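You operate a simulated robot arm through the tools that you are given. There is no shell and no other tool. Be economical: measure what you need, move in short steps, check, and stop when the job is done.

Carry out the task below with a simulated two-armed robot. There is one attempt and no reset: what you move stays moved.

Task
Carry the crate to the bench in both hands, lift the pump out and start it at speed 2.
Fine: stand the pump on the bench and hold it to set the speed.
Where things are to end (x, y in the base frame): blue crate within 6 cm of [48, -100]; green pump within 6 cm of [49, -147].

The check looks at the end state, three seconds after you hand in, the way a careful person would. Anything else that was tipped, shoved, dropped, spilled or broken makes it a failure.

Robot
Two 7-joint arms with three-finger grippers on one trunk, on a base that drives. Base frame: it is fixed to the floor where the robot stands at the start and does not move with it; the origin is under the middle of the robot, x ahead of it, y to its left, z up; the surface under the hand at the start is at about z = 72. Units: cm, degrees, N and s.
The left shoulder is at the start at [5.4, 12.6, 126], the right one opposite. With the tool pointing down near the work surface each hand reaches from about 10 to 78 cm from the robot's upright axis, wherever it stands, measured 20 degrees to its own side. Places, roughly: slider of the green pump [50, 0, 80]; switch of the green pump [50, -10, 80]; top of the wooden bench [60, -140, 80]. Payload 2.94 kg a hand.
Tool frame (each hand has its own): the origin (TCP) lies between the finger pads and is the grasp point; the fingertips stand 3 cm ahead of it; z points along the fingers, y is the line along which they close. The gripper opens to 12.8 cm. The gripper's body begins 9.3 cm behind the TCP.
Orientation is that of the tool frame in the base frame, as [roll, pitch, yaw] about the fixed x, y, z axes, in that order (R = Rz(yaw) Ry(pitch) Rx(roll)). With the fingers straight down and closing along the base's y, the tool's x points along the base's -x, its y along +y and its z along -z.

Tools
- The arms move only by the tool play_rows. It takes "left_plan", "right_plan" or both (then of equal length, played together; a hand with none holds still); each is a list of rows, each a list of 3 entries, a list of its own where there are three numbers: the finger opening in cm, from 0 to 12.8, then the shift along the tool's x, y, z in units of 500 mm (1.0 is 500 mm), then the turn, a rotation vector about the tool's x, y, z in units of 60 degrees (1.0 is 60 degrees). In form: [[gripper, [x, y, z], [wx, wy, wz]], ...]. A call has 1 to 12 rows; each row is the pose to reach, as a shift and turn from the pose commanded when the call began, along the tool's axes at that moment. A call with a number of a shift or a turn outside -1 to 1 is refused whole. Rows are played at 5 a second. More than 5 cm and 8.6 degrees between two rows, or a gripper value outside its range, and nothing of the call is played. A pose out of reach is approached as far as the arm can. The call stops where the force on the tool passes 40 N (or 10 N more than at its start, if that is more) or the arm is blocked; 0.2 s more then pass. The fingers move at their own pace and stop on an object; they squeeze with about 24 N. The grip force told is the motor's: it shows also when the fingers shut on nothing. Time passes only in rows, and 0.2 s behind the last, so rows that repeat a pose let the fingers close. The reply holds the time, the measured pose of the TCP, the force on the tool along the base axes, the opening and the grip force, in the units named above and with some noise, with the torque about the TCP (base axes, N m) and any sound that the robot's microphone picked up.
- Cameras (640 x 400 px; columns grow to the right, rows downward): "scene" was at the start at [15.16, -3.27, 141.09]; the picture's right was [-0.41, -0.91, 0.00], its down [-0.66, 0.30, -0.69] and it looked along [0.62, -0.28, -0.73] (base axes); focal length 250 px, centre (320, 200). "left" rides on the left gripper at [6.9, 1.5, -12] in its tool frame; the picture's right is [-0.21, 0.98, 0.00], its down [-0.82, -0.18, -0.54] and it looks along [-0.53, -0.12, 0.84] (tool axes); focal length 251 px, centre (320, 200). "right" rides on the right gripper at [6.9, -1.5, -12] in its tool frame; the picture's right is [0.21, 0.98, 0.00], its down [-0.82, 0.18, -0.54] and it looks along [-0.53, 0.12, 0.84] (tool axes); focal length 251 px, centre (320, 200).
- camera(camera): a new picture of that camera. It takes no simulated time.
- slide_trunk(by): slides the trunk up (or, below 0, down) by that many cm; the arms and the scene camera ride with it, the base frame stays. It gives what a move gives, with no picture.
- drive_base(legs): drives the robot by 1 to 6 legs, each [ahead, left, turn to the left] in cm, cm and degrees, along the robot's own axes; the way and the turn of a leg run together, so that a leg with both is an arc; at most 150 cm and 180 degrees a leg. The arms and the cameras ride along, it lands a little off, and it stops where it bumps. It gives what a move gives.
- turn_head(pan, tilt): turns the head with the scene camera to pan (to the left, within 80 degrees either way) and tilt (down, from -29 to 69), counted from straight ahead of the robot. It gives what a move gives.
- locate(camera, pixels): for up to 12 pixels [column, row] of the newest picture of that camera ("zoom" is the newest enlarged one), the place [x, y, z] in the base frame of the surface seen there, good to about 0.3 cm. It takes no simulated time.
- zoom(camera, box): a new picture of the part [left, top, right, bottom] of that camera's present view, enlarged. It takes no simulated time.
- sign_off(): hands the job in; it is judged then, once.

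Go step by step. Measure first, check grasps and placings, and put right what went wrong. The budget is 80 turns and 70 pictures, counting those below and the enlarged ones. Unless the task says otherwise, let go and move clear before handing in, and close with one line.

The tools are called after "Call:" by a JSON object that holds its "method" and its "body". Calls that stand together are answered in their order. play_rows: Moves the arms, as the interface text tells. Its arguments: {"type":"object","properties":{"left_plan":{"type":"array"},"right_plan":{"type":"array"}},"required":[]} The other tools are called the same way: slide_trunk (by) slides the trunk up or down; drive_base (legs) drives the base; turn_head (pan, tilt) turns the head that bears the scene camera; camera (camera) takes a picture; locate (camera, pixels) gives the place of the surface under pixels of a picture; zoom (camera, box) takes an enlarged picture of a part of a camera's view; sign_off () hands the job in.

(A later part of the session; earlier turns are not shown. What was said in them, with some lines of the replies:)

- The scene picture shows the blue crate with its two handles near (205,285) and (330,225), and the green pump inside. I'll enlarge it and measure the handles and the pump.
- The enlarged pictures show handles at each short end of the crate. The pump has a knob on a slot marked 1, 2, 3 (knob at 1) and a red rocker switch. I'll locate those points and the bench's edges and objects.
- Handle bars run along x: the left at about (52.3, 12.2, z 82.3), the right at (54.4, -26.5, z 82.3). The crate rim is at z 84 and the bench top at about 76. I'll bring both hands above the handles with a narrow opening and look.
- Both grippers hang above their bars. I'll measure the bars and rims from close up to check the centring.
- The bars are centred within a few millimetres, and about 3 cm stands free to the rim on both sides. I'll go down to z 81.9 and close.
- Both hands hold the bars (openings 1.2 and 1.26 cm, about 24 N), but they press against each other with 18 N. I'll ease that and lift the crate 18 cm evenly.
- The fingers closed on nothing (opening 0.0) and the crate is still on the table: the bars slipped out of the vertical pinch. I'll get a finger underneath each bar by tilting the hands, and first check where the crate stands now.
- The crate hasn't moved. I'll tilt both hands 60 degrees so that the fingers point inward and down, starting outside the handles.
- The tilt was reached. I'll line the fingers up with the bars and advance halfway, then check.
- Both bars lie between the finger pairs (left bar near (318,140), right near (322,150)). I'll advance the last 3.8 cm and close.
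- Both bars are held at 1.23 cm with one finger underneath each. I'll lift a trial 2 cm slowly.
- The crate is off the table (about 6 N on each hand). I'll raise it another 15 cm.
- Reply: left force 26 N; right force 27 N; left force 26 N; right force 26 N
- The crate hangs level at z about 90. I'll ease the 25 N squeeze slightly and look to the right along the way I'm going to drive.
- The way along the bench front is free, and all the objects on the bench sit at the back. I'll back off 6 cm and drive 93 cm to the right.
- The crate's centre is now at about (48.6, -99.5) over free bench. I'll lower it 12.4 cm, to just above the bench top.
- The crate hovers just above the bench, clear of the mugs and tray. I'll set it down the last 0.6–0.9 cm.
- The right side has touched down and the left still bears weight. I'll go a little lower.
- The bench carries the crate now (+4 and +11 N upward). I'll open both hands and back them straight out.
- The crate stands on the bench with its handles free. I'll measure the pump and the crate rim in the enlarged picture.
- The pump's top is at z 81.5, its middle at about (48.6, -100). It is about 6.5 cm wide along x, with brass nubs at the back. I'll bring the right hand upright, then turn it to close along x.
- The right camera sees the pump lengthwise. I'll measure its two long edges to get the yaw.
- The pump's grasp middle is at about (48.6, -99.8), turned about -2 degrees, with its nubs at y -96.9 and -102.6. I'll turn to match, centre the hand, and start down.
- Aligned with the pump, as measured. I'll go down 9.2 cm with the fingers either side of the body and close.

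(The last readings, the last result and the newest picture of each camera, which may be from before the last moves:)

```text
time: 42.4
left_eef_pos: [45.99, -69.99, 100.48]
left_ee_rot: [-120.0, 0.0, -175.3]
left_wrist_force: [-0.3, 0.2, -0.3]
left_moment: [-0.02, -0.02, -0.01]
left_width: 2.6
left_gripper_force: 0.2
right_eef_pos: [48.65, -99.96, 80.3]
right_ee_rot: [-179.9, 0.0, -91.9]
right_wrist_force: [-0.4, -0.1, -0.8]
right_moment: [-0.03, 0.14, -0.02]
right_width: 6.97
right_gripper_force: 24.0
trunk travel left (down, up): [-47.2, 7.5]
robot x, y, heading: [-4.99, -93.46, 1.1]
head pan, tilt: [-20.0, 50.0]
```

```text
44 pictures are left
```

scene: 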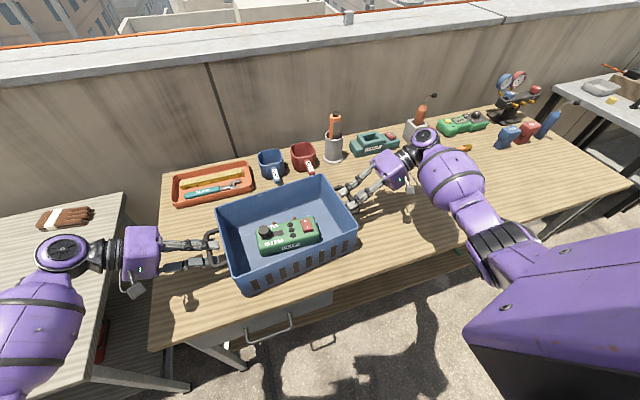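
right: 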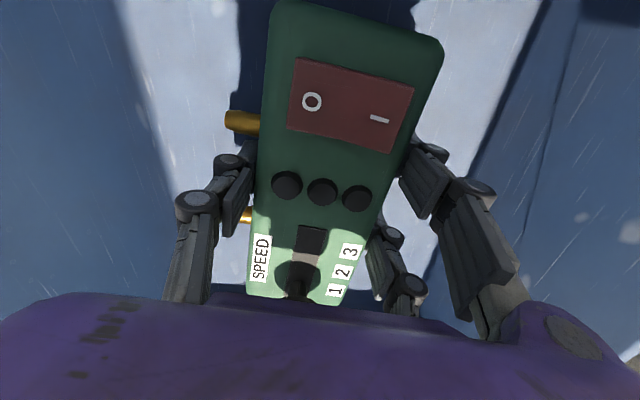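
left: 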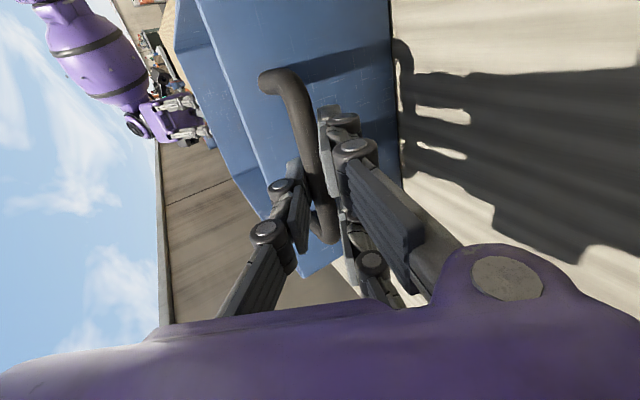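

The pump body is held (6.97 cm, 24 N) between the nubs. I'll lift it 17 cm, clear of the crate.

Call:
{"method": "play_rows", "body": {"right_plan": [[4, [0, 0, -0.02], [0, 0, 0]], [4, [0, 0, -0.05], [0, 0, 0]], [4, [0, 0, -0.09], [0, 0, 0]], [4, [0, 0, -0.13], [0, 0, 0]], [4, [0, 0, -0.18], [0, 0, 0]], [4, [0, 0, -0.23], [0, 0, 0]], [4, [0, 0, -0.28], [0, 0, 0]], [4, [0, 0, -0.32], [0, 0, 0]], [4, [0, 0, -0.34], [0, 0, 0]], [4, [0, 0, -0.34], [0, 0, 0]]]}}

Call:
{"method": "camera", "body": {"camera": "scene"}}

```text
time: 44.6
left_eef_pos: [46.01, -69.92, 100.38]
left_ee_rot: [-120.0, 0.0, -175.3]
left_wrist_force: [-0.2, -0.3, 0.3]
left_moment: [-0.01, -0.03, 0.0]
left_width: 2.61
left_gripper_force: 0.0
right_eef_pos: [48.92, -99.85, 97.51]
right_ee_rot: [-180.0, 0.0, -91.9]
right_wrist_force: [-0.8, -0.3, -5.7]
right_moment: [-0.04, -0.02, -0.03]
right_width: 6.98
right_gripper_force: 23.8
trunk travel left (down, up): [-47.2, 7.5]
robot x, y, heading: [-5.78, -92.99, 0.9]
head pan, tilt: [-20.0, 50.0]
```

```text
43 pictures are left
```

scene: 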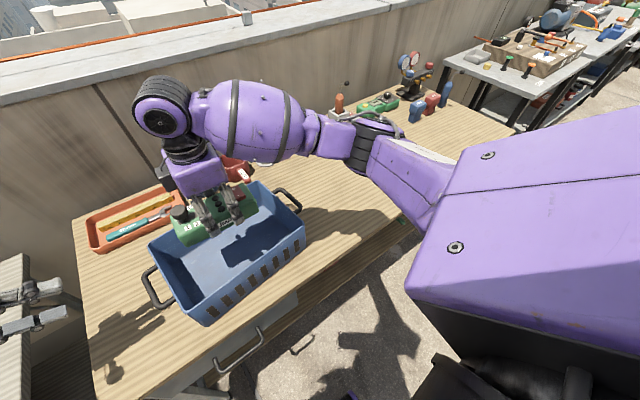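

The pump is clear of the crate at 5.7 N and the crate hasn't moved. I'll drive 47 cm to the right.

Call:
{"method": "drive_base", "body": {"legs": [[0, -47, 0]]}}

Call:
{"method": "turn_head", "body": {"pan": -5, "tilt": 55}}

Call:
{"method": "camera", "body": {"camera": "scene"}}

```text
time: 49.4
left_eef_pos: [46.87, -118.31, 100.42]
left_ee_rot: [-120.0, 0.0, -175.2]
left_wrist_force: [-0.6, -0.4, 0.2]
left_moment: [0.03, -0.02, -0.04]
left_width: 2.61
left_gripper_force: 0.1
right_eef_pos: [49.77, -148.25, 97.37]
right_ee_rot: [180.0, 0.1, -91.7]
right_wrist_force: [0.1, 0.9, -5.2]
right_moment: [-0.04, 0.0, 0.0]
right_width: 6.95
right_gripper_force: 24.0
trunk travel left (down, up): [-47.2, 7.5]
robot x, y, heading: [-4.09, -141.61, 1.4]
head pan, tilt: [-20.0, 50.0]
```

```text
time: 50.1
left_eef_pos: [47.0, -118.33, 100.39]
left_ee_rot: [-120.1, -0.1, -175.2]
left_wrist_force: [0.2, -0.3, -0.4]
left_moment: [-0.04, 0.02, -0.04]
left_width: 2.62
left_gripper_force: 0.1
right_eef_pos: [49.74, -148.21, 97.41]
right_ee_rot: [180.0, 0.1, -91.8]
right_wrist_force: [-0.1, 0.3, -4.9]
right_moment: [-0.06, 0.03, -0.01]
right_width: 6.96
right_gripper_force: 24.0
trunk travel left (down, up): [-47.2, 7.5]
robot x, y, heading: [-4.47, -141.84, 1.2]
head pan, tilt: [-5.0, 55.0]
```

```text
42 pictures are left
```

scene: 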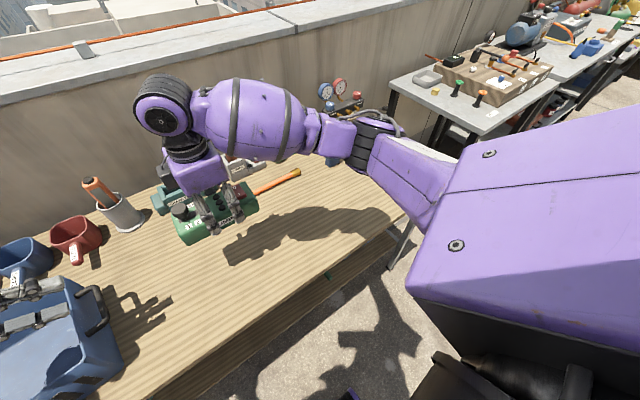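

The pump hangs at about (49.7, -147.7) over clear bench. I'll shift slightly and lower it to just above the top.

Call:
{"method": "play_rows", "body": {"right_plan": [[4, [-0.007, 0.005, 0.03], [0, 0, 0]], [4, [-0.014, 0.01, 0.08], [0, 0, 0]], [4, [-0.014, 0.01, 0.14], [0, 0, 0]], [4, [-0.014, 0.01, 0.2], [0, 0, 0]], [4, [-0.014, 0.01, 0.25], [0, 0, 0]], [4, [-0.014, 0.01, 0.29], [0, 0, 0]], [4, [-0.014, 0.01, 0.32], [0, 0, 0]], [4, [-0.014, 0.01, 0.338], [0, 0, 0]], [4, [-0.014, 0.01, 0.338], [0, 0, 0]]]}}

Call:
{"method": "play_rows", "body": {"right_plan": [[4, [0, 0, 0.004], [0, 0, 0]], [4, [0, 0, 0.008], [0, 0, 0]], [4, [0, 0, 0.012], [0, 0, 0]], [4, [0, 0, 0.012], [0, 0, 0]]]}}

```text
time: 52.1
left_eef_pos: [46.84, -118.34, 100.38]
left_ee_rot: [-120.0, 0.0, -175.2]
left_wrist_force: [0.1, -1.0, 0.5]
left_moment: [-0.03, -0.01, 0.01]
left_width: 2.59
left_gripper_force: 0.0
right_eef_pos: [49.35, -147.46, 80.44]
right_ee_rot: [179.9, 0.0, -91.8]
right_wrist_force: [-0.2, -0.6, -4.5]
right_moment: [-0.03, 0.0, -0.02]
right_width: 6.98
right_gripper_force: 25.0
trunk travel left (down, up): [-47.2, 7.5]
robot x, y, heading: [-4.26, -141.64, 1.0]
head pan, tilt: [-5.0, 55.0]
```

```text
time: 53.1
left_eef_pos: [46.93, -118.33, 100.38]
left_ee_rot: [-120.1, 0.0, -175.2]
left_wrist_force: [0.1, -0.4, -0.1]
left_moment: [-0.01, -0.02, 0.0]
left_width: 2.59
left_gripper_force: 0.1
right_eef_pos: [49.29, -147.63, 79.74]
right_ee_rot: [180.0, 0.0, -91.8]
right_wrist_force: [0.8, 0.3, -2.0]
right_moment: [-0.22, 0.11, 0.04]
right_width: 6.98
right_gripper_force: 24.1
trunk travel left (down, up): [-47.2, 7.5]
robot x, y, heading: [-4.15, -141.92, 1.0]
head pan, tilt: [-5.0, 55.0]
```

The pump has nearly settled (2 N left of 5). I'll set it down 0.2 cm more while keeping hold, then look at the knob and scale.

Call:
{"method": "play_rows", "body": {"right_plan": [[4, [0, 0, 0.004], [0, 0, 0]], [4, [0, 0, 0.004], [0, 0, 0]]]}}

Call:
{"method": "turn_head", "body": {"pan": 0, "tilt": 60}}

Call:
{"method": "zoom", "body": {"camera": "scene", "box": [140, 150, 300, 250]}}

Call:
{"method": "camera", "body": {"camera": "left"}}

```text
time: 53.8
left_eef_pos: [46.79, -118.2, 100.55]
left_ee_rot: [-120.0, 0.1, -175.2]
left_wrist_force: [-0.2, -1.0, 0.6]
left_moment: [0.0, 0.01, -0.01]
left_width: 2.59
left_gripper_force: 0.1
right_eef_pos: [49.32, -147.43, 79.84]
right_ee_rot: [-179.7, 0.0, -91.8]
right_wrist_force: [-0.6, -1.6, 11.4]
right_moment: [-0.37, 0.24, 0.02]
right_width: 7.01
right_gripper_force: 23.7
trunk travel left (down, up): [-47.2, 7.5]
robot x, y, heading: [-4.22, -141.74, 1.3]
head pan, tilt: [-5.0, 55.0]
```

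```text
time: 54.4
left_eef_pos: [46.84, -118.3, 100.44]
left_ee_rot: [-119.9, 0.0, -175.2]
left_wrist_force: [0.2, -0.2, -0.1]
left_moment: [-0.02, -0.03, -0.01]
left_width: 2.58
left_gripper_force: 0.0
right_eef_pos: [49.31, -147.53, 79.74]
right_ee_rot: [-179.8, -0.1, -91.8]
right_wrist_force: [2.2, -2.9, 17.3]
right_moment: [-0.1, -0.09, 0.05]
right_width: 6.98
right_gripper_force: 24.0
trunk travel left (down, up): [-47.2, 7.5]
robot x, y, heading: [-4.18, -141.73, 1.1]
head pan, tilt: [0.0, 60.0]
```

```text
4.00 times, centred on (220, 200) of scene
```

zoom: 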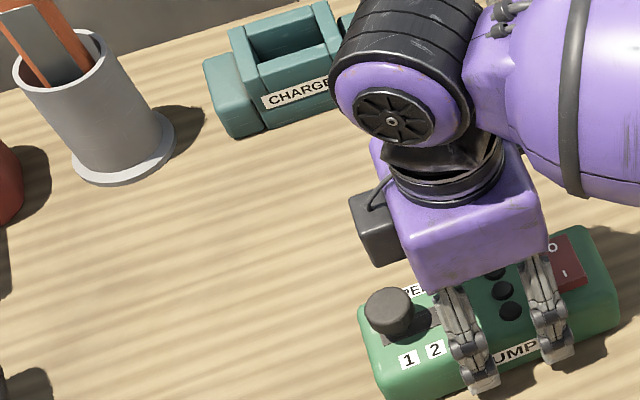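

```text
40 pictures are left
```

left: 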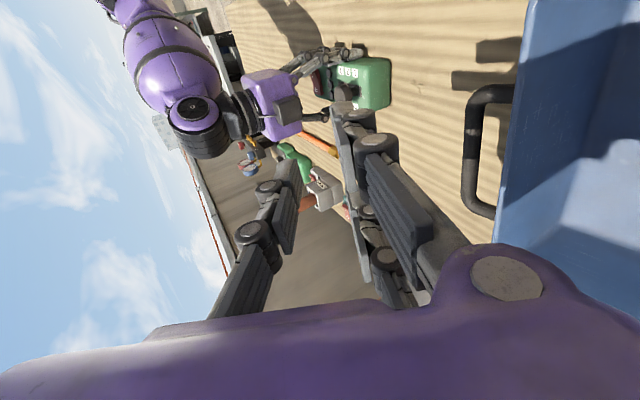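

The scene zoom shows the knob at 1 (388,310) with the "1" and "2" labels at (408,358) and (434,349). The right gripper leaves the knob free. I'll locate these points.

Call:
{"method": "locate", "body": {"camera": "zoom", "pixels": [[390, 300], [408, 359], [434, 349], [370, 310], [410, 310], [390, 290], [565, 255], [550, 247], [566, 274], [375, 365], [420, 322], [385, 335]]}}

Call:
{"method": "zoom", "body": {"camera": "left", "box": [270, 40, 430, 140]}}

```text
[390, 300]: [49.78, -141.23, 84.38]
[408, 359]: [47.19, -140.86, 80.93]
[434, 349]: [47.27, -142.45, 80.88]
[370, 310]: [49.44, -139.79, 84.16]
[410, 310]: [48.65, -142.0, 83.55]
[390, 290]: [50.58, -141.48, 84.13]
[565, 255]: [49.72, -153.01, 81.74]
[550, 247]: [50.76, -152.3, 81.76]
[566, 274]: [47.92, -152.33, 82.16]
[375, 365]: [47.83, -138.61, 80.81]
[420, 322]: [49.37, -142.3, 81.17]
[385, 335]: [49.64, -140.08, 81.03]
```

```text
4.00 times, centred on (350, 90) of left
```

zoom: 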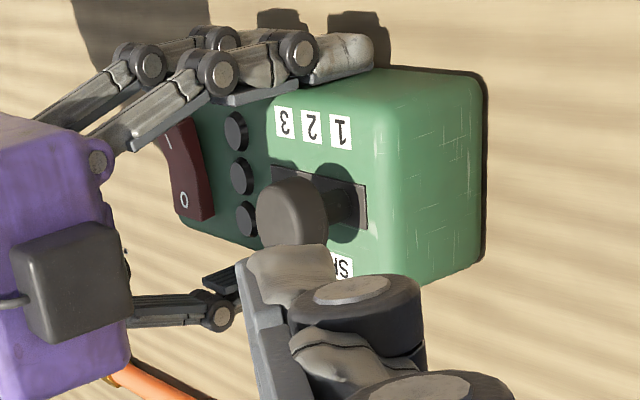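

Labels 1 and 2 are 1.6 cm apart (y -140.9 and -142.5), and the knob centre is at about (49.5, -141.0), top z 84.4. With the right hand holding the pump, I'll bring the left hand, fingers shut and at a steeper 35 degree tilt to clear the crate, to the knob's +y side.

Call:
{"method": "play_rows", "body": {"left_plan": [[0, [-0.005, -0.044, 0.0765], [-0.104, 0, 0]], [0, [-0.01, -0.088, 0.153], [-0.208, 0, 0]], [0, [-0.015, -0.132, 0.23], [-0.312, 0, 0]], [0, [-0.02, -0.177, 0.306], [-0.417, 0, 0]], [0, [-0.02, -0.12, 0.339], [-0.417, 0, 0]], [0, [-0.02, -0.061, 0.373], [-0.417, 0, 0]], [0, [-0.02, -0.004, 0.406], [-0.417, 0, 0]], [0, [-0.02, -0.004, 0.406], [-0.417, 0, 0]]]}}

Call:
{"method": "camera", "body": {"camera": "left"}}

Call:
{"method": "zoom", "body": {"camera": "scene", "box": [120, 140, 312, 260]}}

```text
time: 56.2
left_eef_pos: [49.48, -135.85, 90.42]
left_ee_rot: [-145.0, 0.0, -175.2]
left_wrist_force: [0.6, 0.0, 0.0]
left_moment: [0.03, -0.02, 0.02]
left_width: 0.0
left_gripper_force: 2.9
right_eef_pos: [49.29, -147.43, 79.55]
right_ee_rot: [179.9, 0.0, -91.8]
right_wrist_force: [3.8, -0.4, 10.1]
right_moment: [0.16, -0.08, 0.1]
right_width: 6.97
right_gripper_force: 24.1
trunk travel left (down, up): [-47.2, 7.5]
robot x, y, heading: [-4.46, -141.91, 1.4]
head pan, tilt: [0.0, 60.0]
```

```text
38 pictures are left
```

left: 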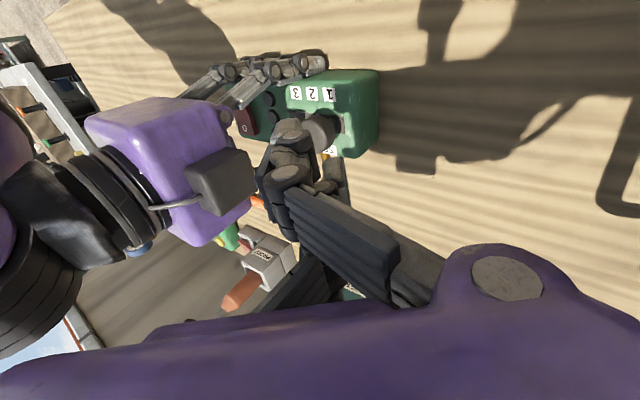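

```text
3.33 times, centred on (216, 200) of scene
```

zoom: 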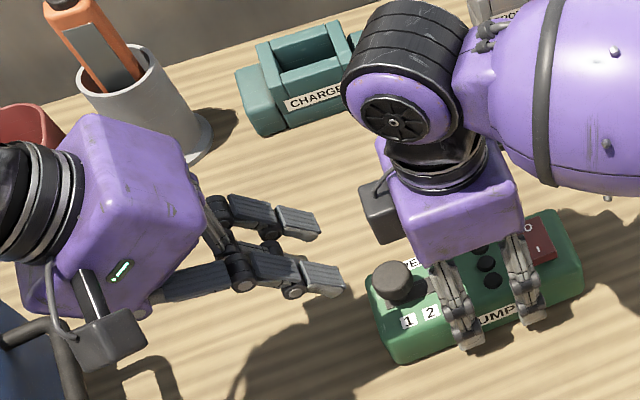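

The left hand is near the knob, but the picture shows several finger tips, at zoom (340,280) and (315,230). I'll check where they really are relative to the knob.

Call:
{"method": "locate", "body": {"camera": "zoom", "pixels": [[342, 288], [338, 275], [318, 236], [312, 215], [300, 270], [398, 272], [398, 285], [380, 278], [415, 283], [409, 320], [431, 313]]}}

Call:
{"method": "zoom", "body": {"camera": "left", "box": [240, 50, 400, 150]}}

```text
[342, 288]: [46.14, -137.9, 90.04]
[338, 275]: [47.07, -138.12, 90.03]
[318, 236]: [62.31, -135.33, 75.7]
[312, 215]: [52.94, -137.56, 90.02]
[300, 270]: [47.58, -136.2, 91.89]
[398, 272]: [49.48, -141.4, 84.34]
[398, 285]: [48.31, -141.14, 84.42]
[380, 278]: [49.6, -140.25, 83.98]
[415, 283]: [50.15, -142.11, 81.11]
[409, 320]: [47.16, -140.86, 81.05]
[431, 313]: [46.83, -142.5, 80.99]
```

```text
4.00 times, centred on (320, 100) of left
```

zoom: 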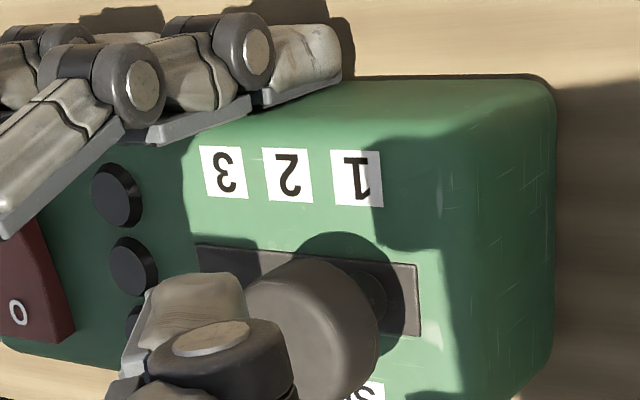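

The upper side shows tips at x 46.6 and 53, either side of the centre. I need a sharper look at the finger layout before touching anything.

Call:
{"method": "zoom", "body": {"camera": "scene", "box": [160, 185, 240, 235]}}

Call:
{"method": "zoom", "body": {"camera": "left", "box": [220, 90, 460, 240]}}

```text
8.00 times, centred on (200, 210) of scene
```

zoom: 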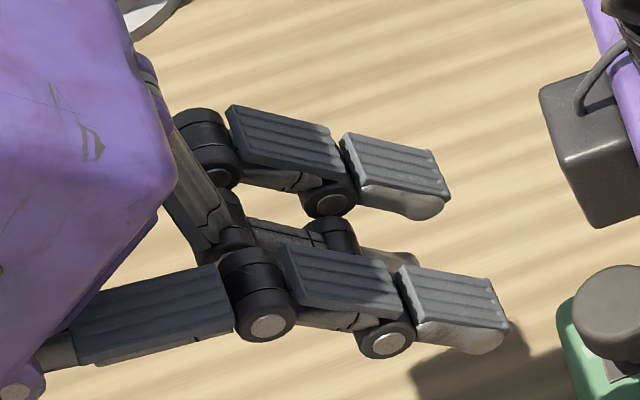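

```text
2.67 times, centred on (340, 165) of left
```

zoom: 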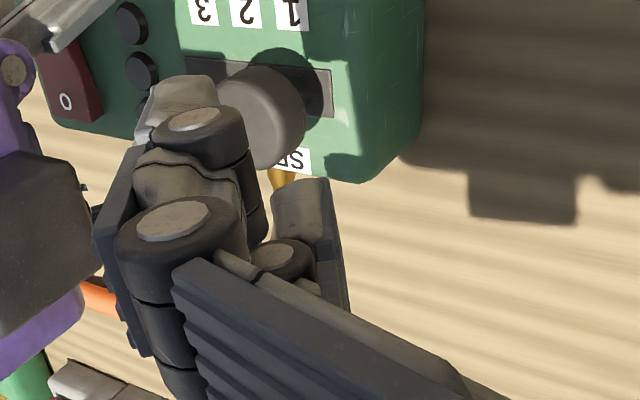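

The hand really has two fingers on one side and one on the other, so pushing with shut fingers is unsure. I'll pinch the knob across x instead, so I'll back off, rise a little and roll the left hand 90 degrees about its fingers.

Call:
{"method": "play_rows", "body": {"left_plan": [[0, [0, 0.0, -0.07], [0, 0, 0]], [2, [0, -0.003, -0.144], [0, 0, 0.125]], [4, [0, -0.003, -0.144], [0, 0, 0.25]], [5, [0, -0.003, -0.144], [0, 0, 0.375]], [5, [0, -0.003, -0.144], [0, 0, 0.5]], [5, [0, -0.003, -0.144], [0, 0, 0.625]], [5, [0, -0.003, -0.144], [0, 0, 0.75]], [5, [0, -0.003, -0.144], [0, 0, 0.875]], [5, [0, -0.003, -0.144], [0, 0, 1.0]], [5, [0, -0.003, -0.144], [0, 0, 1.0]]]}}

Call:
{"method": "play_rows", "body": {"left_plan": [[5, [0, 0, 0], [0, 0, 0.125]], [5, [0, 0, 0], [0, 0, 0.25]], [5, [0, 0, 0], [0, 0, 0.375]], [5, [0, 0, 0], [0, 0, 0.5]], [5, [0, 0, 0], [0, 0, 0.5]]]}}

Call:
{"method": "camera", "body": {"camera": "scene"}}

```text
time: 58.4
left_eef_pos: [48.94, -131.9, 96.47]
left_ee_rot: [-160.8, 29.8, 129.7]
left_wrist_force: [0.4, 0.0, 0.3]
left_moment: [0.03, -0.01, -0.01]
left_width: 5.0
left_gripper_force: 0.1
right_eef_pos: [49.37, -147.5, 79.66]
right_ee_rot: [-179.9, 0.0, -91.7]
right_wrist_force: [-2.3, 3.1, 3.4]
right_moment: [0.1, 0.1, -0.12]
right_width: 6.94
right_gripper_force: 24.1
trunk travel left (down, up): [-47.2, 7.5]
robot x, y, heading: [-4.1, -141.64, 1.3]
head pan, tilt: [0.0, 60.0]
```

```text
time: 59.6
left_eef_pos: [49.14, -131.93, 96.33]
left_ee_rot: [179.8, 35.0, 94.7]
left_wrist_force: [0.4, -0.1, -0.7]
left_moment: [-0.01, -0.02, -0.02]
left_width: 5.02
left_gripper_force: 0.1
right_eef_pos: [49.36, -147.49, 79.67]
right_ee_rot: [179.9, -0.1, -91.8]
right_wrist_force: [-1.9, 1.3, -0.1]
right_moment: [0.11, 0.26, 0.01]
right_width: 6.99
right_gripper_force: 24.6
trunk travel left (down, up): [-47.2, 7.5]
robot x, y, heading: [-4.05, -141.77, 1.2]
head pan, tilt: [0.0, 60.0]
```

```text
33 pictures are left
```

scene: 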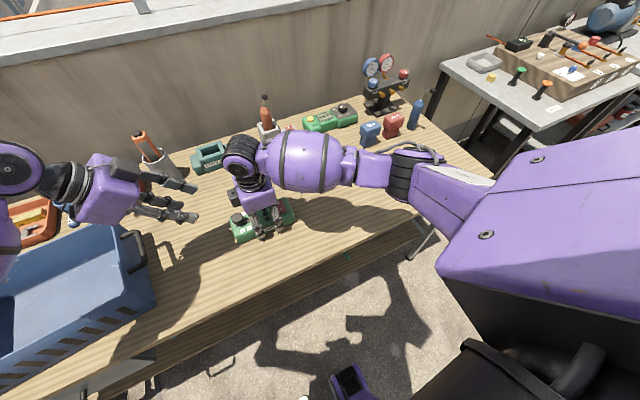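

The left hand is rolled so that it closes along x. I'll tilt it to 45 degrees and bring it to 6 cm short of the knob, on line with it.

Call:
{"method": "play_rows", "body": {"left_plan": [[5, [0.01, -0.003, 0.05], [0, -0.08, 0]], [5, [0.02, -0.0076, 0.1], [0, -0.167, 0]], [5, [0.026, -0.0076, 0.155], [0, -0.167, 0]], [5, [0.026, -0.0076, 0.155], [0, -0.167, 0]]]}}

Call:
{"method": "zoom", "body": {"camera": "scene", "box": [170, 155, 330, 255]}}

Call:
{"method": "camera", "body": {"camera": "left"}}

```text
time: 60.6
left_eef_pos: [49.05, -135.04, 89.46]
left_ee_rot: [-180.0, 45.1, 94.8]
left_wrist_force: [-1.5, -0.4, -0.7]
left_moment: [-0.01, -0.01, 0.03]
left_width: 4.99
left_gripper_force: 0.1
right_eef_pos: [49.3, -147.53, 79.63]
right_ee_rot: [-179.9, -0.1, -91.8]
right_wrist_force: [0.9, -1.4, -0.2]
right_moment: [0.02, 0.16, 0.02]
right_width: 6.97
right_gripper_force: 24.4
trunk travel left (down, up): [-47.2, 7.5]
robot x, y, heading: [-4.36, -141.66, 1.0]
head pan, tilt: [0.0, 60.0]
```

```text
4.00 times, centred on (250, 205) of scene
```

zoom: 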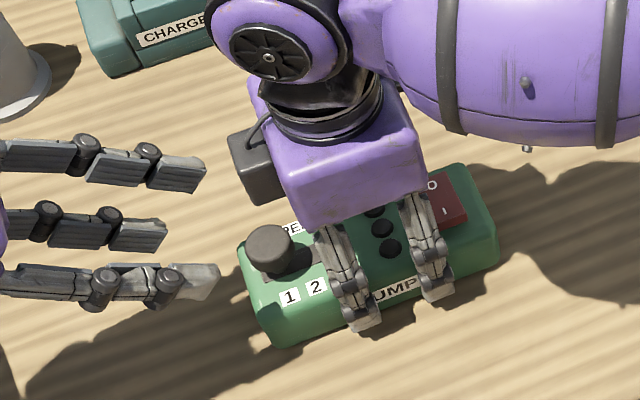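

```text
31 pictures are left
```

left: 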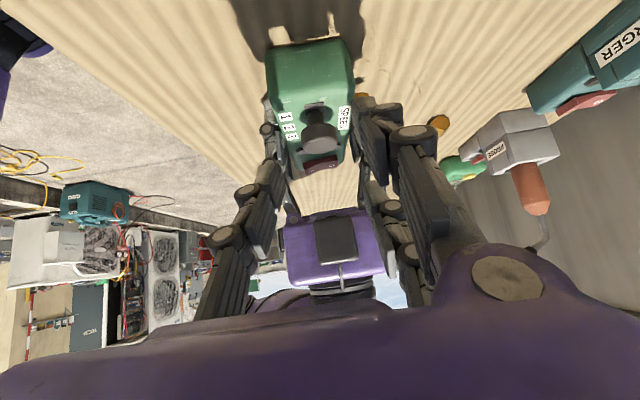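

Two fingers sit on the +x side and the single one on the -x side, and the outer one would strike the pump before the knob is pinched. I'll use only the single -x finger as a pusher: shift the hand to +x so that finger stands behind the knob on its +y side.

Call:
{"method": "play_rows", "body": {"left_plan": [[5, [0, 0.063, 0], [0, 0, 0]], [5, [0.024, 0.063, 0.04], [0, 0, 0]], [5, [0.036, 0.063, 0.06], [0, 0, 0]], [5, [0.036, 0.063, 0.06], [0, 0, 0]]]}}

Call:
{"method": "zoom", "body": {"camera": "scene", "box": [190, 180, 286, 240]}}

Call:
{"method": "zoom", "body": {"camera": "left", "box": [200, 20, 456, 180]}}

```text
time: 61.6
left_eef_pos: [52.32, -135.99, 86.04]
left_ee_rot: [-179.8, 44.9, 94.8]
left_wrist_force: [0.5, 0.3, 0.1]
left_moment: [0.02, 0.04, -0.02]
left_width: 5.0
left_gripper_force: 0.0
right_eef_pos: [49.28, -147.58, 79.57]
right_ee_rot: [180.0, 0.0, -91.8]
right_wrist_force: [1.5, 0.9, -1.2]
right_moment: [-0.26, 0.17, 0.13]
right_width: 6.95
right_gripper_force: 24.0
trunk travel left (down, up): [-47.2, 7.5]
robot x, y, heading: [-4.38, -141.69, 1.1]
head pan, tilt: [0.0, 60.0]
```

```text
6.67 times, centred on (238, 210) of scene
```

zoom: 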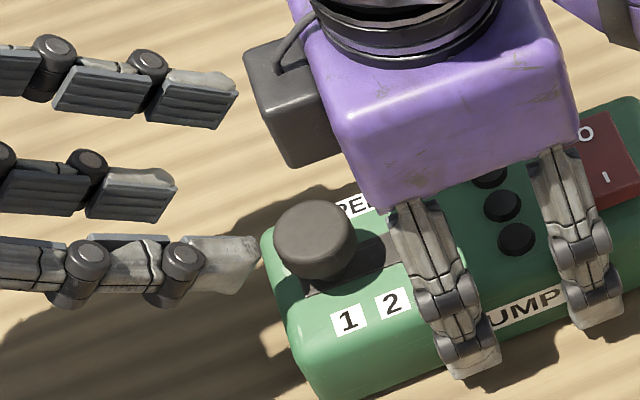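

```text
2.50 times, centred on (328, 100) of left
```

zoom: 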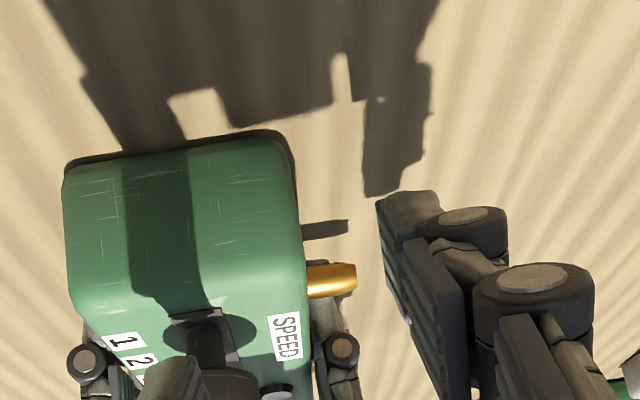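

The single finger's tip, zoom (250,250), now points at the knob (315,245). I'll measure tip and knob before going lower.

Call:
{"method": "zoom", "body": {"camera": "scene", "box": [198, 190, 262, 230]}}

Call:
{"method": "locate", "body": {"camera": "zoom", "pixels": [[250, 250], [220, 250], [235, 290], [330, 230], [385, 225], [300, 240], [345, 200], [345, 255], [365, 360], [425, 330]]}}

```text
10.00 times, centred on (230, 210) of scene
```

zoom: 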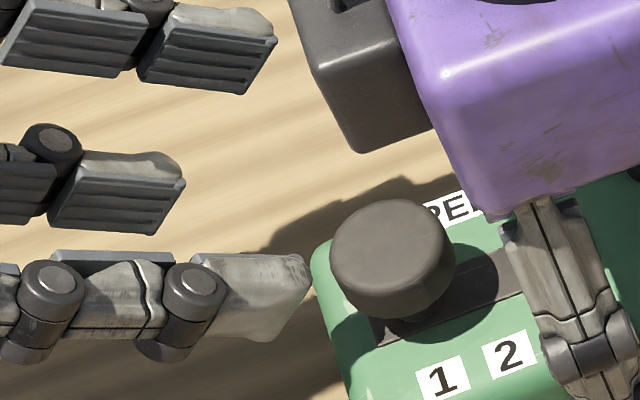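

```text
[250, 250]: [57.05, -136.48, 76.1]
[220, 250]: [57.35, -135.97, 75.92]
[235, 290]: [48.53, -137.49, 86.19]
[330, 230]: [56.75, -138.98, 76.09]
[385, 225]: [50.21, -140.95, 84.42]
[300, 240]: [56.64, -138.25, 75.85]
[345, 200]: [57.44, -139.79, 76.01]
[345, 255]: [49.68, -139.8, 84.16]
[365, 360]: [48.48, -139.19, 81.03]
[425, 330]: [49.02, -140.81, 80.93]
```

The tip is in line with the knob (x about 49 against 49.7) and about 0.7 cm short of it. I'll shift 0.5 cm, lower 1.2 cm, then push 1.7 cm in -y in small steps, which is less than needed.

Call:
{"method": "play_rows", "body": {"left_plan": [[5, [0.008, 0.01, 0.008], [0, 0, 0]], [5, [0.017, 0.01, 0.017], [0, 0, 0]], [5, [0.017, 0.01, 0.017], [0, 0, 0]], [5, [0.01, 0.01, 0.024], [0, 0, 0]], [5, [0.003, 0.01, 0.031], [0, 0, 0]], [5, [-0.003, 0.01, 0.037], [0, 0, 0]], [5, [-0.007, 0.01, 0.041], [0, 0, 0]], [5, [-0.007, 0.01, 0.041], [0, 0, 0]]]}}

Call:
{"method": "zoom", "body": {"camera": "scene", "box": [198, 190, 262, 230]}}

```text
time: 63.4
left_eef_pos: [52.72, -137.44, 84.78]
left_ee_rot: [-180.0, 44.9, 94.8]
left_wrist_force: [0.4, 1.5, -0.1]
left_moment: [-0.03, -0.01, -0.03]
left_width: 5.01
left_gripper_force: 0.0
right_eef_pos: [49.34, -147.61, 79.65]
right_ee_rot: [-180.0, 0.0, -91.8]
right_wrist_force: [1.3, -1.4, -1.4]
right_moment: [0.04, -0.11, -0.06]
right_width: 6.98
right_gripper_force: 24.1
trunk travel left (down, up): [-47.2, 7.5]
robot x, y, heading: [-4.02, -141.59, 1.2]
head pan, tilt: [0.0, 60.0]
```

```text
10.00 times, centred on (230, 210) of scene
```

zoom: 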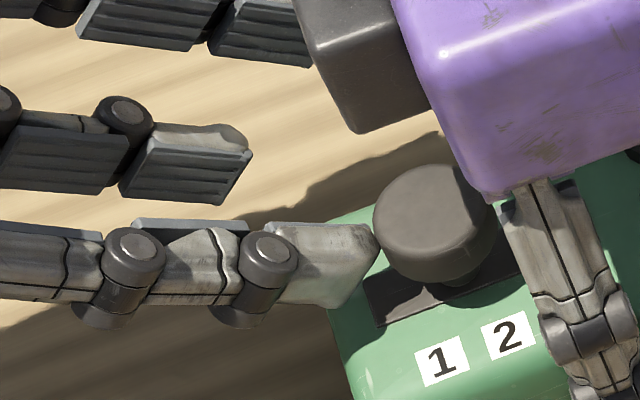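

The knob has slid (pixel 393 → 433) with hardly any force. I'll measure where it stands against label 2.

Call:
{"method": "locate", "body": {"camera": "zoom", "pixels": [[440, 190], [433, 205], [376, 215], [490, 215], [430, 170], [442, 361], [508, 336], [370, 240], [366, 280], [380, 320]]}}

```text
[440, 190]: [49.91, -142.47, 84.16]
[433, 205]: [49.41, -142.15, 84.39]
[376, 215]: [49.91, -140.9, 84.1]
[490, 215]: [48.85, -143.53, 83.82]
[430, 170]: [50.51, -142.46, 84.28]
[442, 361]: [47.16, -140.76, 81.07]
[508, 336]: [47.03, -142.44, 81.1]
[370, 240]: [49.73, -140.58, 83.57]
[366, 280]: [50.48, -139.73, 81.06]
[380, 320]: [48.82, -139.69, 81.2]
```

The knob's centre is at y ≈ -142.2; label 2 calls for ≈ -142.5. I'll push 0.3 cm more.

Call:
{"method": "play_rows", "body": {"left_plan": [[5, [-0.002, 0, 0.002], [0, 0, 0]], [5, [-0.0042, 0, 0.0042], [0, 0, 0]], [5, [-0.0042, 0, 0.0042], [0, 0, 0]]]}}

Call:
{"method": "zoom", "body": {"camera": "scene", "box": [198, 190, 262, 230]}}

Call:
{"method": "locate", "body": {"camera": "zoom", "pixels": [[445, 190], [384, 215], [495, 210], [500, 215], [388, 205], [442, 361], [508, 336]]}}

```text
time: 64.2
left_eef_pos: [52.8, -137.78, 84.65]
left_ee_rot: [180.0, 45.1, 94.8]
left_wrist_force: [0.7, 0.4, 0.7]
left_moment: [-0.04, -0.02, -0.01]
left_width: 5.01
left_gripper_force: 0.0
right_eef_pos: [49.4, -147.44, 79.61]
right_ee_rot: [179.9, -0.1, -91.8]
right_wrist_force: [0.1, -1.0, -2.0]
right_moment: [-0.05, -0.07, -0.03]
right_width: 6.97
right_gripper_force: 24.0
trunk travel left (down, up): [-47.2, 7.5]
robot x, y, heading: [-4.51, -141.57, 0.9]
head pan, tilt: [0.0, 60.0]
```

```text
10.00 times, centred on (230, 210) of scene
```

zoom: 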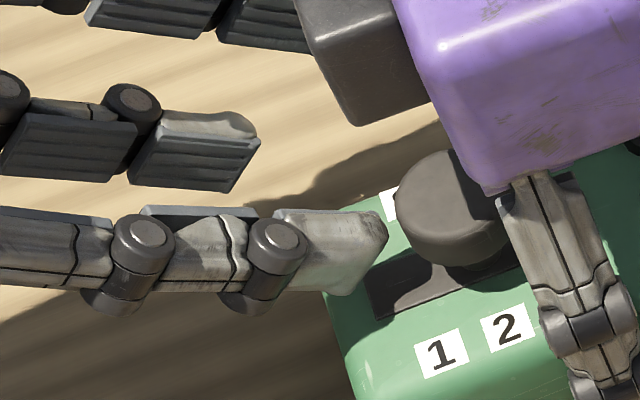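

```text
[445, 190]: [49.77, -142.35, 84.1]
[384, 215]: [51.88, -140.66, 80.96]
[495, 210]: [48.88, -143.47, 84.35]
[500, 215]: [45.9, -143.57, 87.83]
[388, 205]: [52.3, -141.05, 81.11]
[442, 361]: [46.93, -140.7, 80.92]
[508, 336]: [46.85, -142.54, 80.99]
```

A gap has opened between finger (388) and knob (398): the knob seems to have snapped into a notch, 68 px from where it began, matching the 66 px between labels 1 and 2. I'll measure to confirm.

Call:
{"method": "locate", "body": {"camera": "zoom", "pixels": [[402, 210], [406, 222], [455, 195], [440, 160], [480, 225], [430, 200]]}}

Call:
{"method": "camera", "body": {"camera": "right"}}

```text
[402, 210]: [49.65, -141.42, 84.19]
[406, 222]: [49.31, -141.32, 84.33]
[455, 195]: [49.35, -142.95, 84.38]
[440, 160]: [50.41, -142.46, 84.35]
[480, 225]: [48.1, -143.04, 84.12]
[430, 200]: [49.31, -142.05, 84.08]
```

```text
25 pictures are left
```

right: 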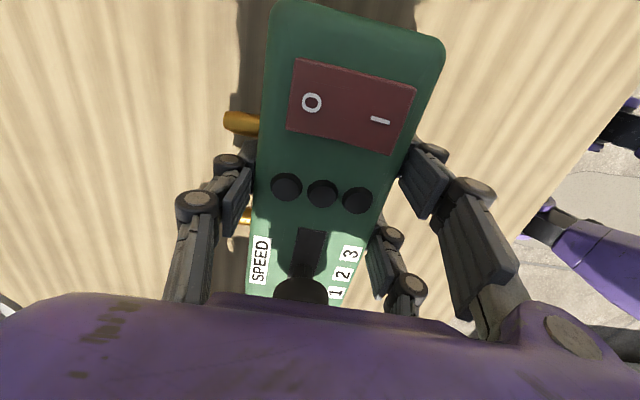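

The knob's centre is at y ≈ -142.6, on label 2. I'll draw the left hand back along its fingers, then release the pump with the right hand and rise.

Call:
{"method": "play_rows", "body": {"left_plan": [[5, [0, 0, -0.05], [0, 0, 0]], [5, [0, 0, -0.13], [0, 0, 0]], [5, [-0.06, 0, -0.2], [0, 0, 0]], [5, [-0.12, 0, -0.26], [0, 0, 0]], [5, [-0.15, 0, -0.29], [0, 0, 0]]]}}

Call:
{"method": "play_rows", "body": {"right_plan": [[9, [0, 0, 0], [0, 0, 0]], [9, [0, 0, 0], [0, 0, 0]], [9, [0, 0, -0.05], [0, 0, 0]], [9, [0, 0, -0.13], [0, 0, 0]], [9, [0, 0, -0.2], [0, 0, 0]], [9, [0, 0, -0.2], [0, 0, 0]]]}}

Call:
{"method": "camera", "body": {"camera": "right"}}

Call:
{"method": "zoom", "body": {"camera": "scene", "box": [190, 160, 350, 260]}}

```text
time: 65.4
left_eef_pos: [52.39, -132.81, 100.41]
left_ee_rot: [-180.0, 45.0, 94.8]
left_wrist_force: [0.1, -0.2, -0.1]
left_moment: [0.0, -0.01, -0.02]
left_width: 5.01
left_gripper_force: 0.1
right_eef_pos: [49.25, -147.47, 79.58]
right_ee_rot: [-180.0, 0.0, -91.8]
right_wrist_force: [-1.1, -0.5, -1.8]
right_moment: [-0.04, -0.12, 0.08]
right_width: 6.97
right_gripper_force: 24.0
trunk travel left (down, up): [-47.2, 7.5]
robot x, y, heading: [-4.51, -141.49, 1.4]
head pan, tilt: [0.0, 60.0]
```

```text
time: 66.8
left_eef_pos: [52.46, -132.85, 100.35]
left_ee_rot: [180.0, 45.1, 94.9]
left_wrist_force: [-0.1, -0.2, -0.4]
left_moment: [-0.01, -0.05, -0.03]
left_width: 5.01
left_gripper_force: 0.1
right_eef_pos: [49.21, -147.61, 89.63]
right_ee_rot: [180.0, 0.1, -91.8]
right_wrist_force: [0.0, -0.3, 0.2]
right_moment: [0.07, -0.01, -0.03]
right_width: 8.99
right_gripper_force: 0.1
trunk travel left (down, up): [-47.2, 7.5]
robot x, y, heading: [-4.7, -141.38, 1.3]
head pan, tilt: [0.0, 60.0]
```

```text
24 pictures are left
```

right: 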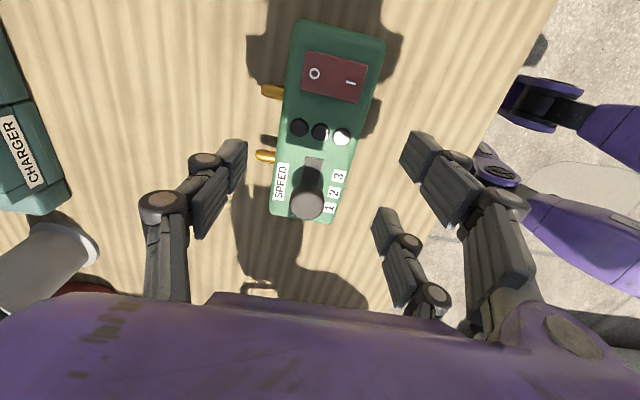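

```text
4.00 times, centred on (270, 210) of scene
```

zoom: 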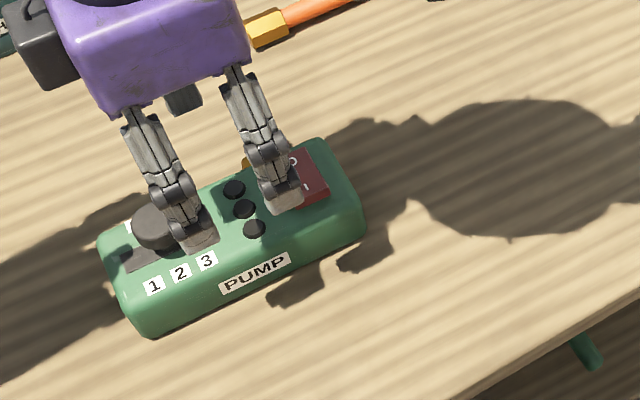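

The pump stands free on the bench. I'll measure the switch, and check the knob and labels in the right camera picture.

Call:
{"method": "locate", "body": {"camera": "right", "pixels": [[308, 56], [366, 68], [361, 99], [304, 88], [350, 83], [314, 73], [335, 77], [306, 202], [330, 207], [334, 192], [340, 176], [320, 132]]}}

Call:
{"method": "zoom", "body": {"camera": "right", "box": [240, 10, 400, 110]}}

```text
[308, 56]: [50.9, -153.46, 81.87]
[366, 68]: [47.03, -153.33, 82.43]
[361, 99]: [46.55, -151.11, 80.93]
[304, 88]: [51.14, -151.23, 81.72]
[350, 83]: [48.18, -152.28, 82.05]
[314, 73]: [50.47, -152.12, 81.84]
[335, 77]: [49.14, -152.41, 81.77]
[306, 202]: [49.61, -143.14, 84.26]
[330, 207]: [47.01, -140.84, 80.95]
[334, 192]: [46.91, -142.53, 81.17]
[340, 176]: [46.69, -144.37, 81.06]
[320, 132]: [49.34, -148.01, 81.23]
```

```text
4.00 times, centred on (320, 60) of right
```

zoom: 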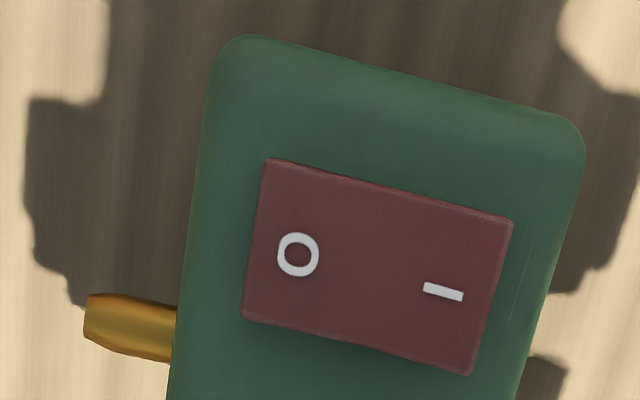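

The switch spans x 46.8–51.1 at y -152.3, and its "I" end (x ≈ 47.5) stands raised. I'll bring the right hand's single +x finger above the "I" end.

Call:
{"method": "play_rows", "body": {"right_plan": [[7, [0.05, 0.045, 0], [0, 0, 0]], [5, [0.095, 0.089, 0], [0, 0, 0]], [5, [0.095, 0.089, 0.03], [0, 0, 0]], [5, [0.095, 0.089, 0.06], [0, 0, 0]], [5, [0.095, 0.089, 0.06], [0, 0, 0]]]}}

Call:
{"method": "zoom", "body": {"camera": "scene", "box": [206, 170, 334, 250]}}

Call:
{"method": "camera", "body": {"camera": "right"}}

```text
time: 68.0
left_eef_pos: [52.35, -132.76, 100.34]
left_ee_rot: [180.0, 45.0, 94.8]
left_wrist_force: [0.6, -0.5, -0.1]
left_moment: [0.0, 0.01, 0.0]
left_width: 4.98
left_gripper_force: 0.0
right_eef_pos: [44.69, -151.92, 86.73]
right_ee_rot: [179.9, 0.0, -91.8]
right_wrist_force: [0.0, -0.6, -0.5]
right_moment: [0.05, 0.0, 0.0]
right_width: 4.99
right_gripper_force: 0.2
trunk travel left (down, up): [-47.2, 7.5]
robot x, y, heading: [-4.33, -141.81, 1.3]
head pan, tilt: [0.0, 60.0]
```

```text
5.00 times, centred on (270, 210) of scene
```

zoom: 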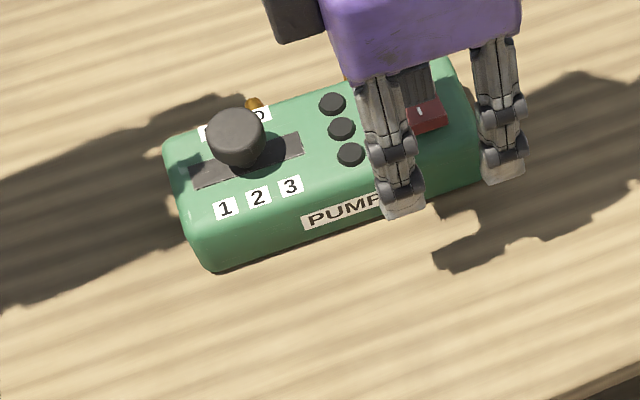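

```text
20 pictures are left
```

right: 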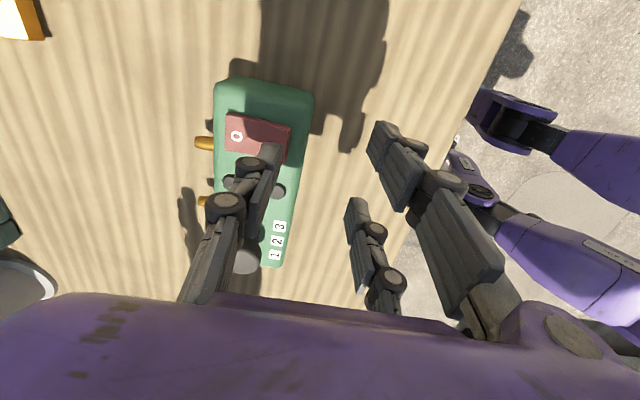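

In the scene zoom the knob stem is centred in the slot, over "2". I'll check where the finger tips stand before pressing.

Call:
{"method": "locate", "body": {"camera": "zoom", "pixels": [[405, 208], [400, 195], [503, 178], [418, 90], [425, 80], [432, 118], [420, 110], [440, 110]]}}

Call:
{"method": "locate", "body": {"camera": "right", "pixels": [[270, 152], [276, 160], [265, 150], [284, 150], [237, 135], [262, 135], [380, 128], [352, 205]]}}

```text
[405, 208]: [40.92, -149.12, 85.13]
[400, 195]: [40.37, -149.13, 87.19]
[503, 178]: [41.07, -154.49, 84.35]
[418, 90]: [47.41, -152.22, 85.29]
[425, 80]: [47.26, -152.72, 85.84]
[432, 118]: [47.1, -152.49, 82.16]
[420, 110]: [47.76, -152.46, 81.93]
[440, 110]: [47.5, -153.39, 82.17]
```

```text
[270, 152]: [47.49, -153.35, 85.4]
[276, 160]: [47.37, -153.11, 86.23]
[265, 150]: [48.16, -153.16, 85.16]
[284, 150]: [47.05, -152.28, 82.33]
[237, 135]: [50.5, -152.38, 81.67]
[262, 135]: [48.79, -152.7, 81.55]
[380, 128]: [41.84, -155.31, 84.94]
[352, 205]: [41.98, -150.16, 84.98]
```

The single finger is at x ≈ 47.3–48.3, right over the "I" end, and the other two are off the pump's front. I'll press down 2 cm in small steps.

Call:
{"method": "play_rows", "body": {"right_plan": [[5, [0.004, 0.006, 0.012], [0, 0, 0]], [5, [0.004, 0.006, 0.022], [0, 0, 0]], [5, [0.004, 0.006, 0.028], [0, 0, 0]], [5, [0.004, 0.006, 0.034], [0, 0, 0]], [5, [0.004, 0.006, 0.04], [0, 0, 0]], [5, [0.004, 0.006, 0.04], [0, 0, 0]]]}}

Call:
{"method": "zoom", "body": {"camera": "right", "box": [160, 60, 352, 180]}}

```text
time: 69.4
left_eef_pos: [52.33, -132.65, 100.36]
left_ee_rot: [-179.9, 45.0, 94.7]
left_wrist_force: [-0.6, 0.7, -0.3]
left_moment: [0.0, 0.0, -0.02]
left_width: 4.99
left_gripper_force: 0.0
right_eef_pos: [44.39, -152.32, 84.81]
right_ee_rot: [-179.9, 0.0, -91.8]
right_wrist_force: [0.0, -0.5, 10.0]
right_moment: [-0.08, -0.34, -0.02]
right_width: 5.13
right_gripper_force: 0.5
trunk travel left (down, up): [-47.2, 7.5]
robot x, y, heading: [-4.68, -141.43, 1.3]
head pan, tilt: [0.0, 60.0]
```

```text
3.33 times, centred on (256, 120) of right
```

zoom: 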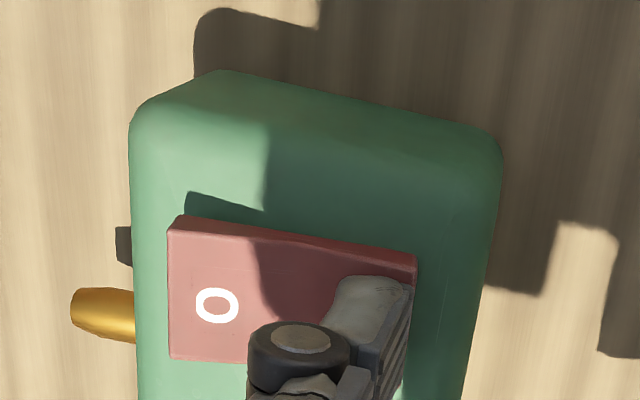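

Contact at 10 N, and the "O" side now seems to stand up (its edge shows at x 168 in the zoom). I'll press 0.4 cm more to be sure, then rise and inspect.

Call:
{"method": "play_rows", "body": {"right_plan": [[5, [0, 0, 0.004], [0, 0, 0]], [5, [0, 0, 0.008], [0, 0, 0]], [5, [0, 0, 0.008], [0, 0, 0]]]}}

Call:
{"method": "play_rows", "body": {"right_plan": [[5, [0, 0, -0.05], [0, 0, 0]], [5, [0, 0, -0.13], [0, 0, 0]], [5, [0, 0, -0.22], [0, 0, 0]], [5, [0.05, 0, -0.3], [0, 0, 0]], [5, [0.13, 0, -0.34], [0, 0, 0]], [5, [0.2, 0, -0.34], [0, 0, 0]], [5, [0.2, 0, -0.34], [0, 0, 0]]]}}

Call:
{"method": "zoom", "body": {"camera": "scene", "box": [206, 170, 334, 250]}}

Call:
{"method": "camera", "body": {"camera": "scene"}}

```text
time: 70.2
left_eef_pos: [52.33, -132.82, 100.45]
left_ee_rot: [180.0, 45.0, 94.8]
left_wrist_force: [-0.2, 0.3, 0.7]
left_moment: [0.0, 0.03, -0.01]
left_width: 5.01
left_gripper_force: 0.0
right_eef_pos: [44.51, -152.24, 84.46]
right_ee_rot: [-179.7, 0.0, -91.9]
right_wrist_force: [9.9, -2.2, 22.0]
right_moment: [-0.1, -0.91, -0.04]
right_width: 6.19
right_gripper_force: 8.1
trunk travel left (down, up): [-47.2, 7.5]
robot x, y, heading: [-4.44, -141.86, 1.2]
head pan, tilt: [0.0, 60.0]
```

```text
time: 71.8
left_eef_pos: [52.41, -132.82, 100.23]
left_ee_rot: [-179.8, 45.0, 94.7]
left_wrist_force: [0.0, 0.8, -0.7]
left_moment: [-0.02, 0.01, -0.03]
left_width: 5.01
left_gripper_force: 0.1
right_eef_pos: [44.21, -162.29, 101.24]
right_ee_rot: [179.9, 0.0, -91.8]
right_wrist_force: [-0.8, 1.3, -0.5]
right_moment: [0.01, 0.01, 0.04]
right_width: 4.99
right_gripper_force: 0.1
trunk travel left (down, up): [-47.2, 7.5]
robot x, y, heading: [-4.08, -141.46, 1.1]
head pan, tilt: [0.0, 60.0]
```

```text
5.00 times, centred on (270, 210) of scene
```

zoom: 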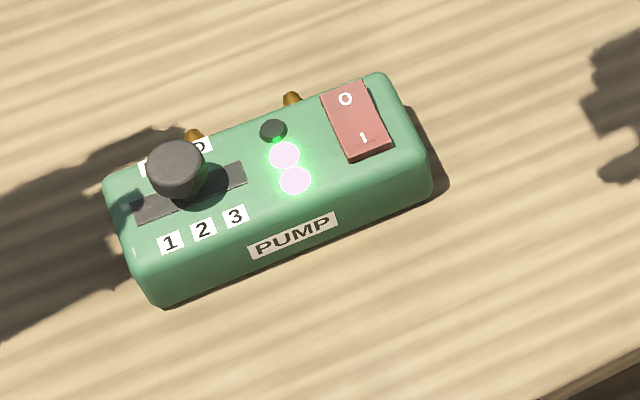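

```text
17 pictures are left
```

scene: 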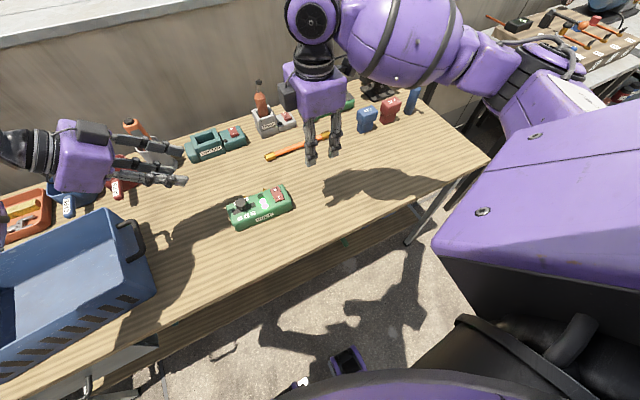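

Two of the three lamps glow, so the pump runs at speed 2. I'll check the final positions of pump and crate.

Call:
{"method": "locate", "body": {"camera": "scene", "pixels": [[263, 203], [237, 227], [289, 206], [283, 187], [228, 208], [112, 208], [156, 293], [133, 245], [60, 250]]}}

Call:
{"method": "turn_head", "body": {"pan": 30, "tilt": 50}}

Call:
{"method": "camera", "body": {"camera": "scene"}}

```text
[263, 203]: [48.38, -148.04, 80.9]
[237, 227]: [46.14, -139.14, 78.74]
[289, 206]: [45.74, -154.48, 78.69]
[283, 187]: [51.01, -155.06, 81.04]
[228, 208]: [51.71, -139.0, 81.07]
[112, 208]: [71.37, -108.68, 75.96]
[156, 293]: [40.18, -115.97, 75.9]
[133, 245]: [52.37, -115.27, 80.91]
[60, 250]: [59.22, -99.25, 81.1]
```

```text
time: 72.8
left_eef_pos: [52.34, -132.83, 100.39]
left_ee_rot: [180.0, 45.0, 94.8]
left_wrist_force: [-0.2, -0.8, 1.0]
left_moment: [0.0, 0.01, 0.02]
left_width: 4.98
left_gripper_force: 0.1
right_eef_pos: [44.29, -162.37, 101.34]
right_ee_rot: [179.9, 0.0, -91.8]
right_wrist_force: [0.1, 0.4, -0.4]
right_moment: [0.03, 0.01, 0.02]
right_width: 5.01
right_gripper_force: 0.0
trunk travel left (down, up): [-47.2, 7.5]
robot x, y, heading: [-4.48, -141.74, 1.4]
head pan, tilt: [30.0, 50.0]
```

```text
16 pictures are left
```

scene: 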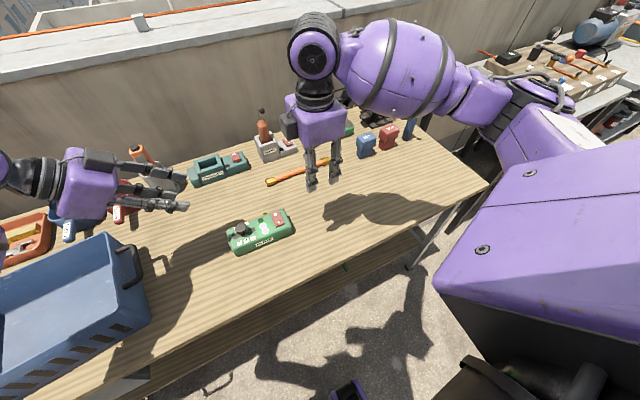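

Both hands are clear. The pump stands at about (48.6, -147) with two of its three lamps lit, the crate is still at about (48.5, -99.5), and nothing else on the bench has moved. I'm handing in.

Call:
{"method": "sign_off", "body": {}}

```text
The job is handed in.
```

The crate is on the bench, and the pump stands beside it, switched on at speed 2, with both hands clear.
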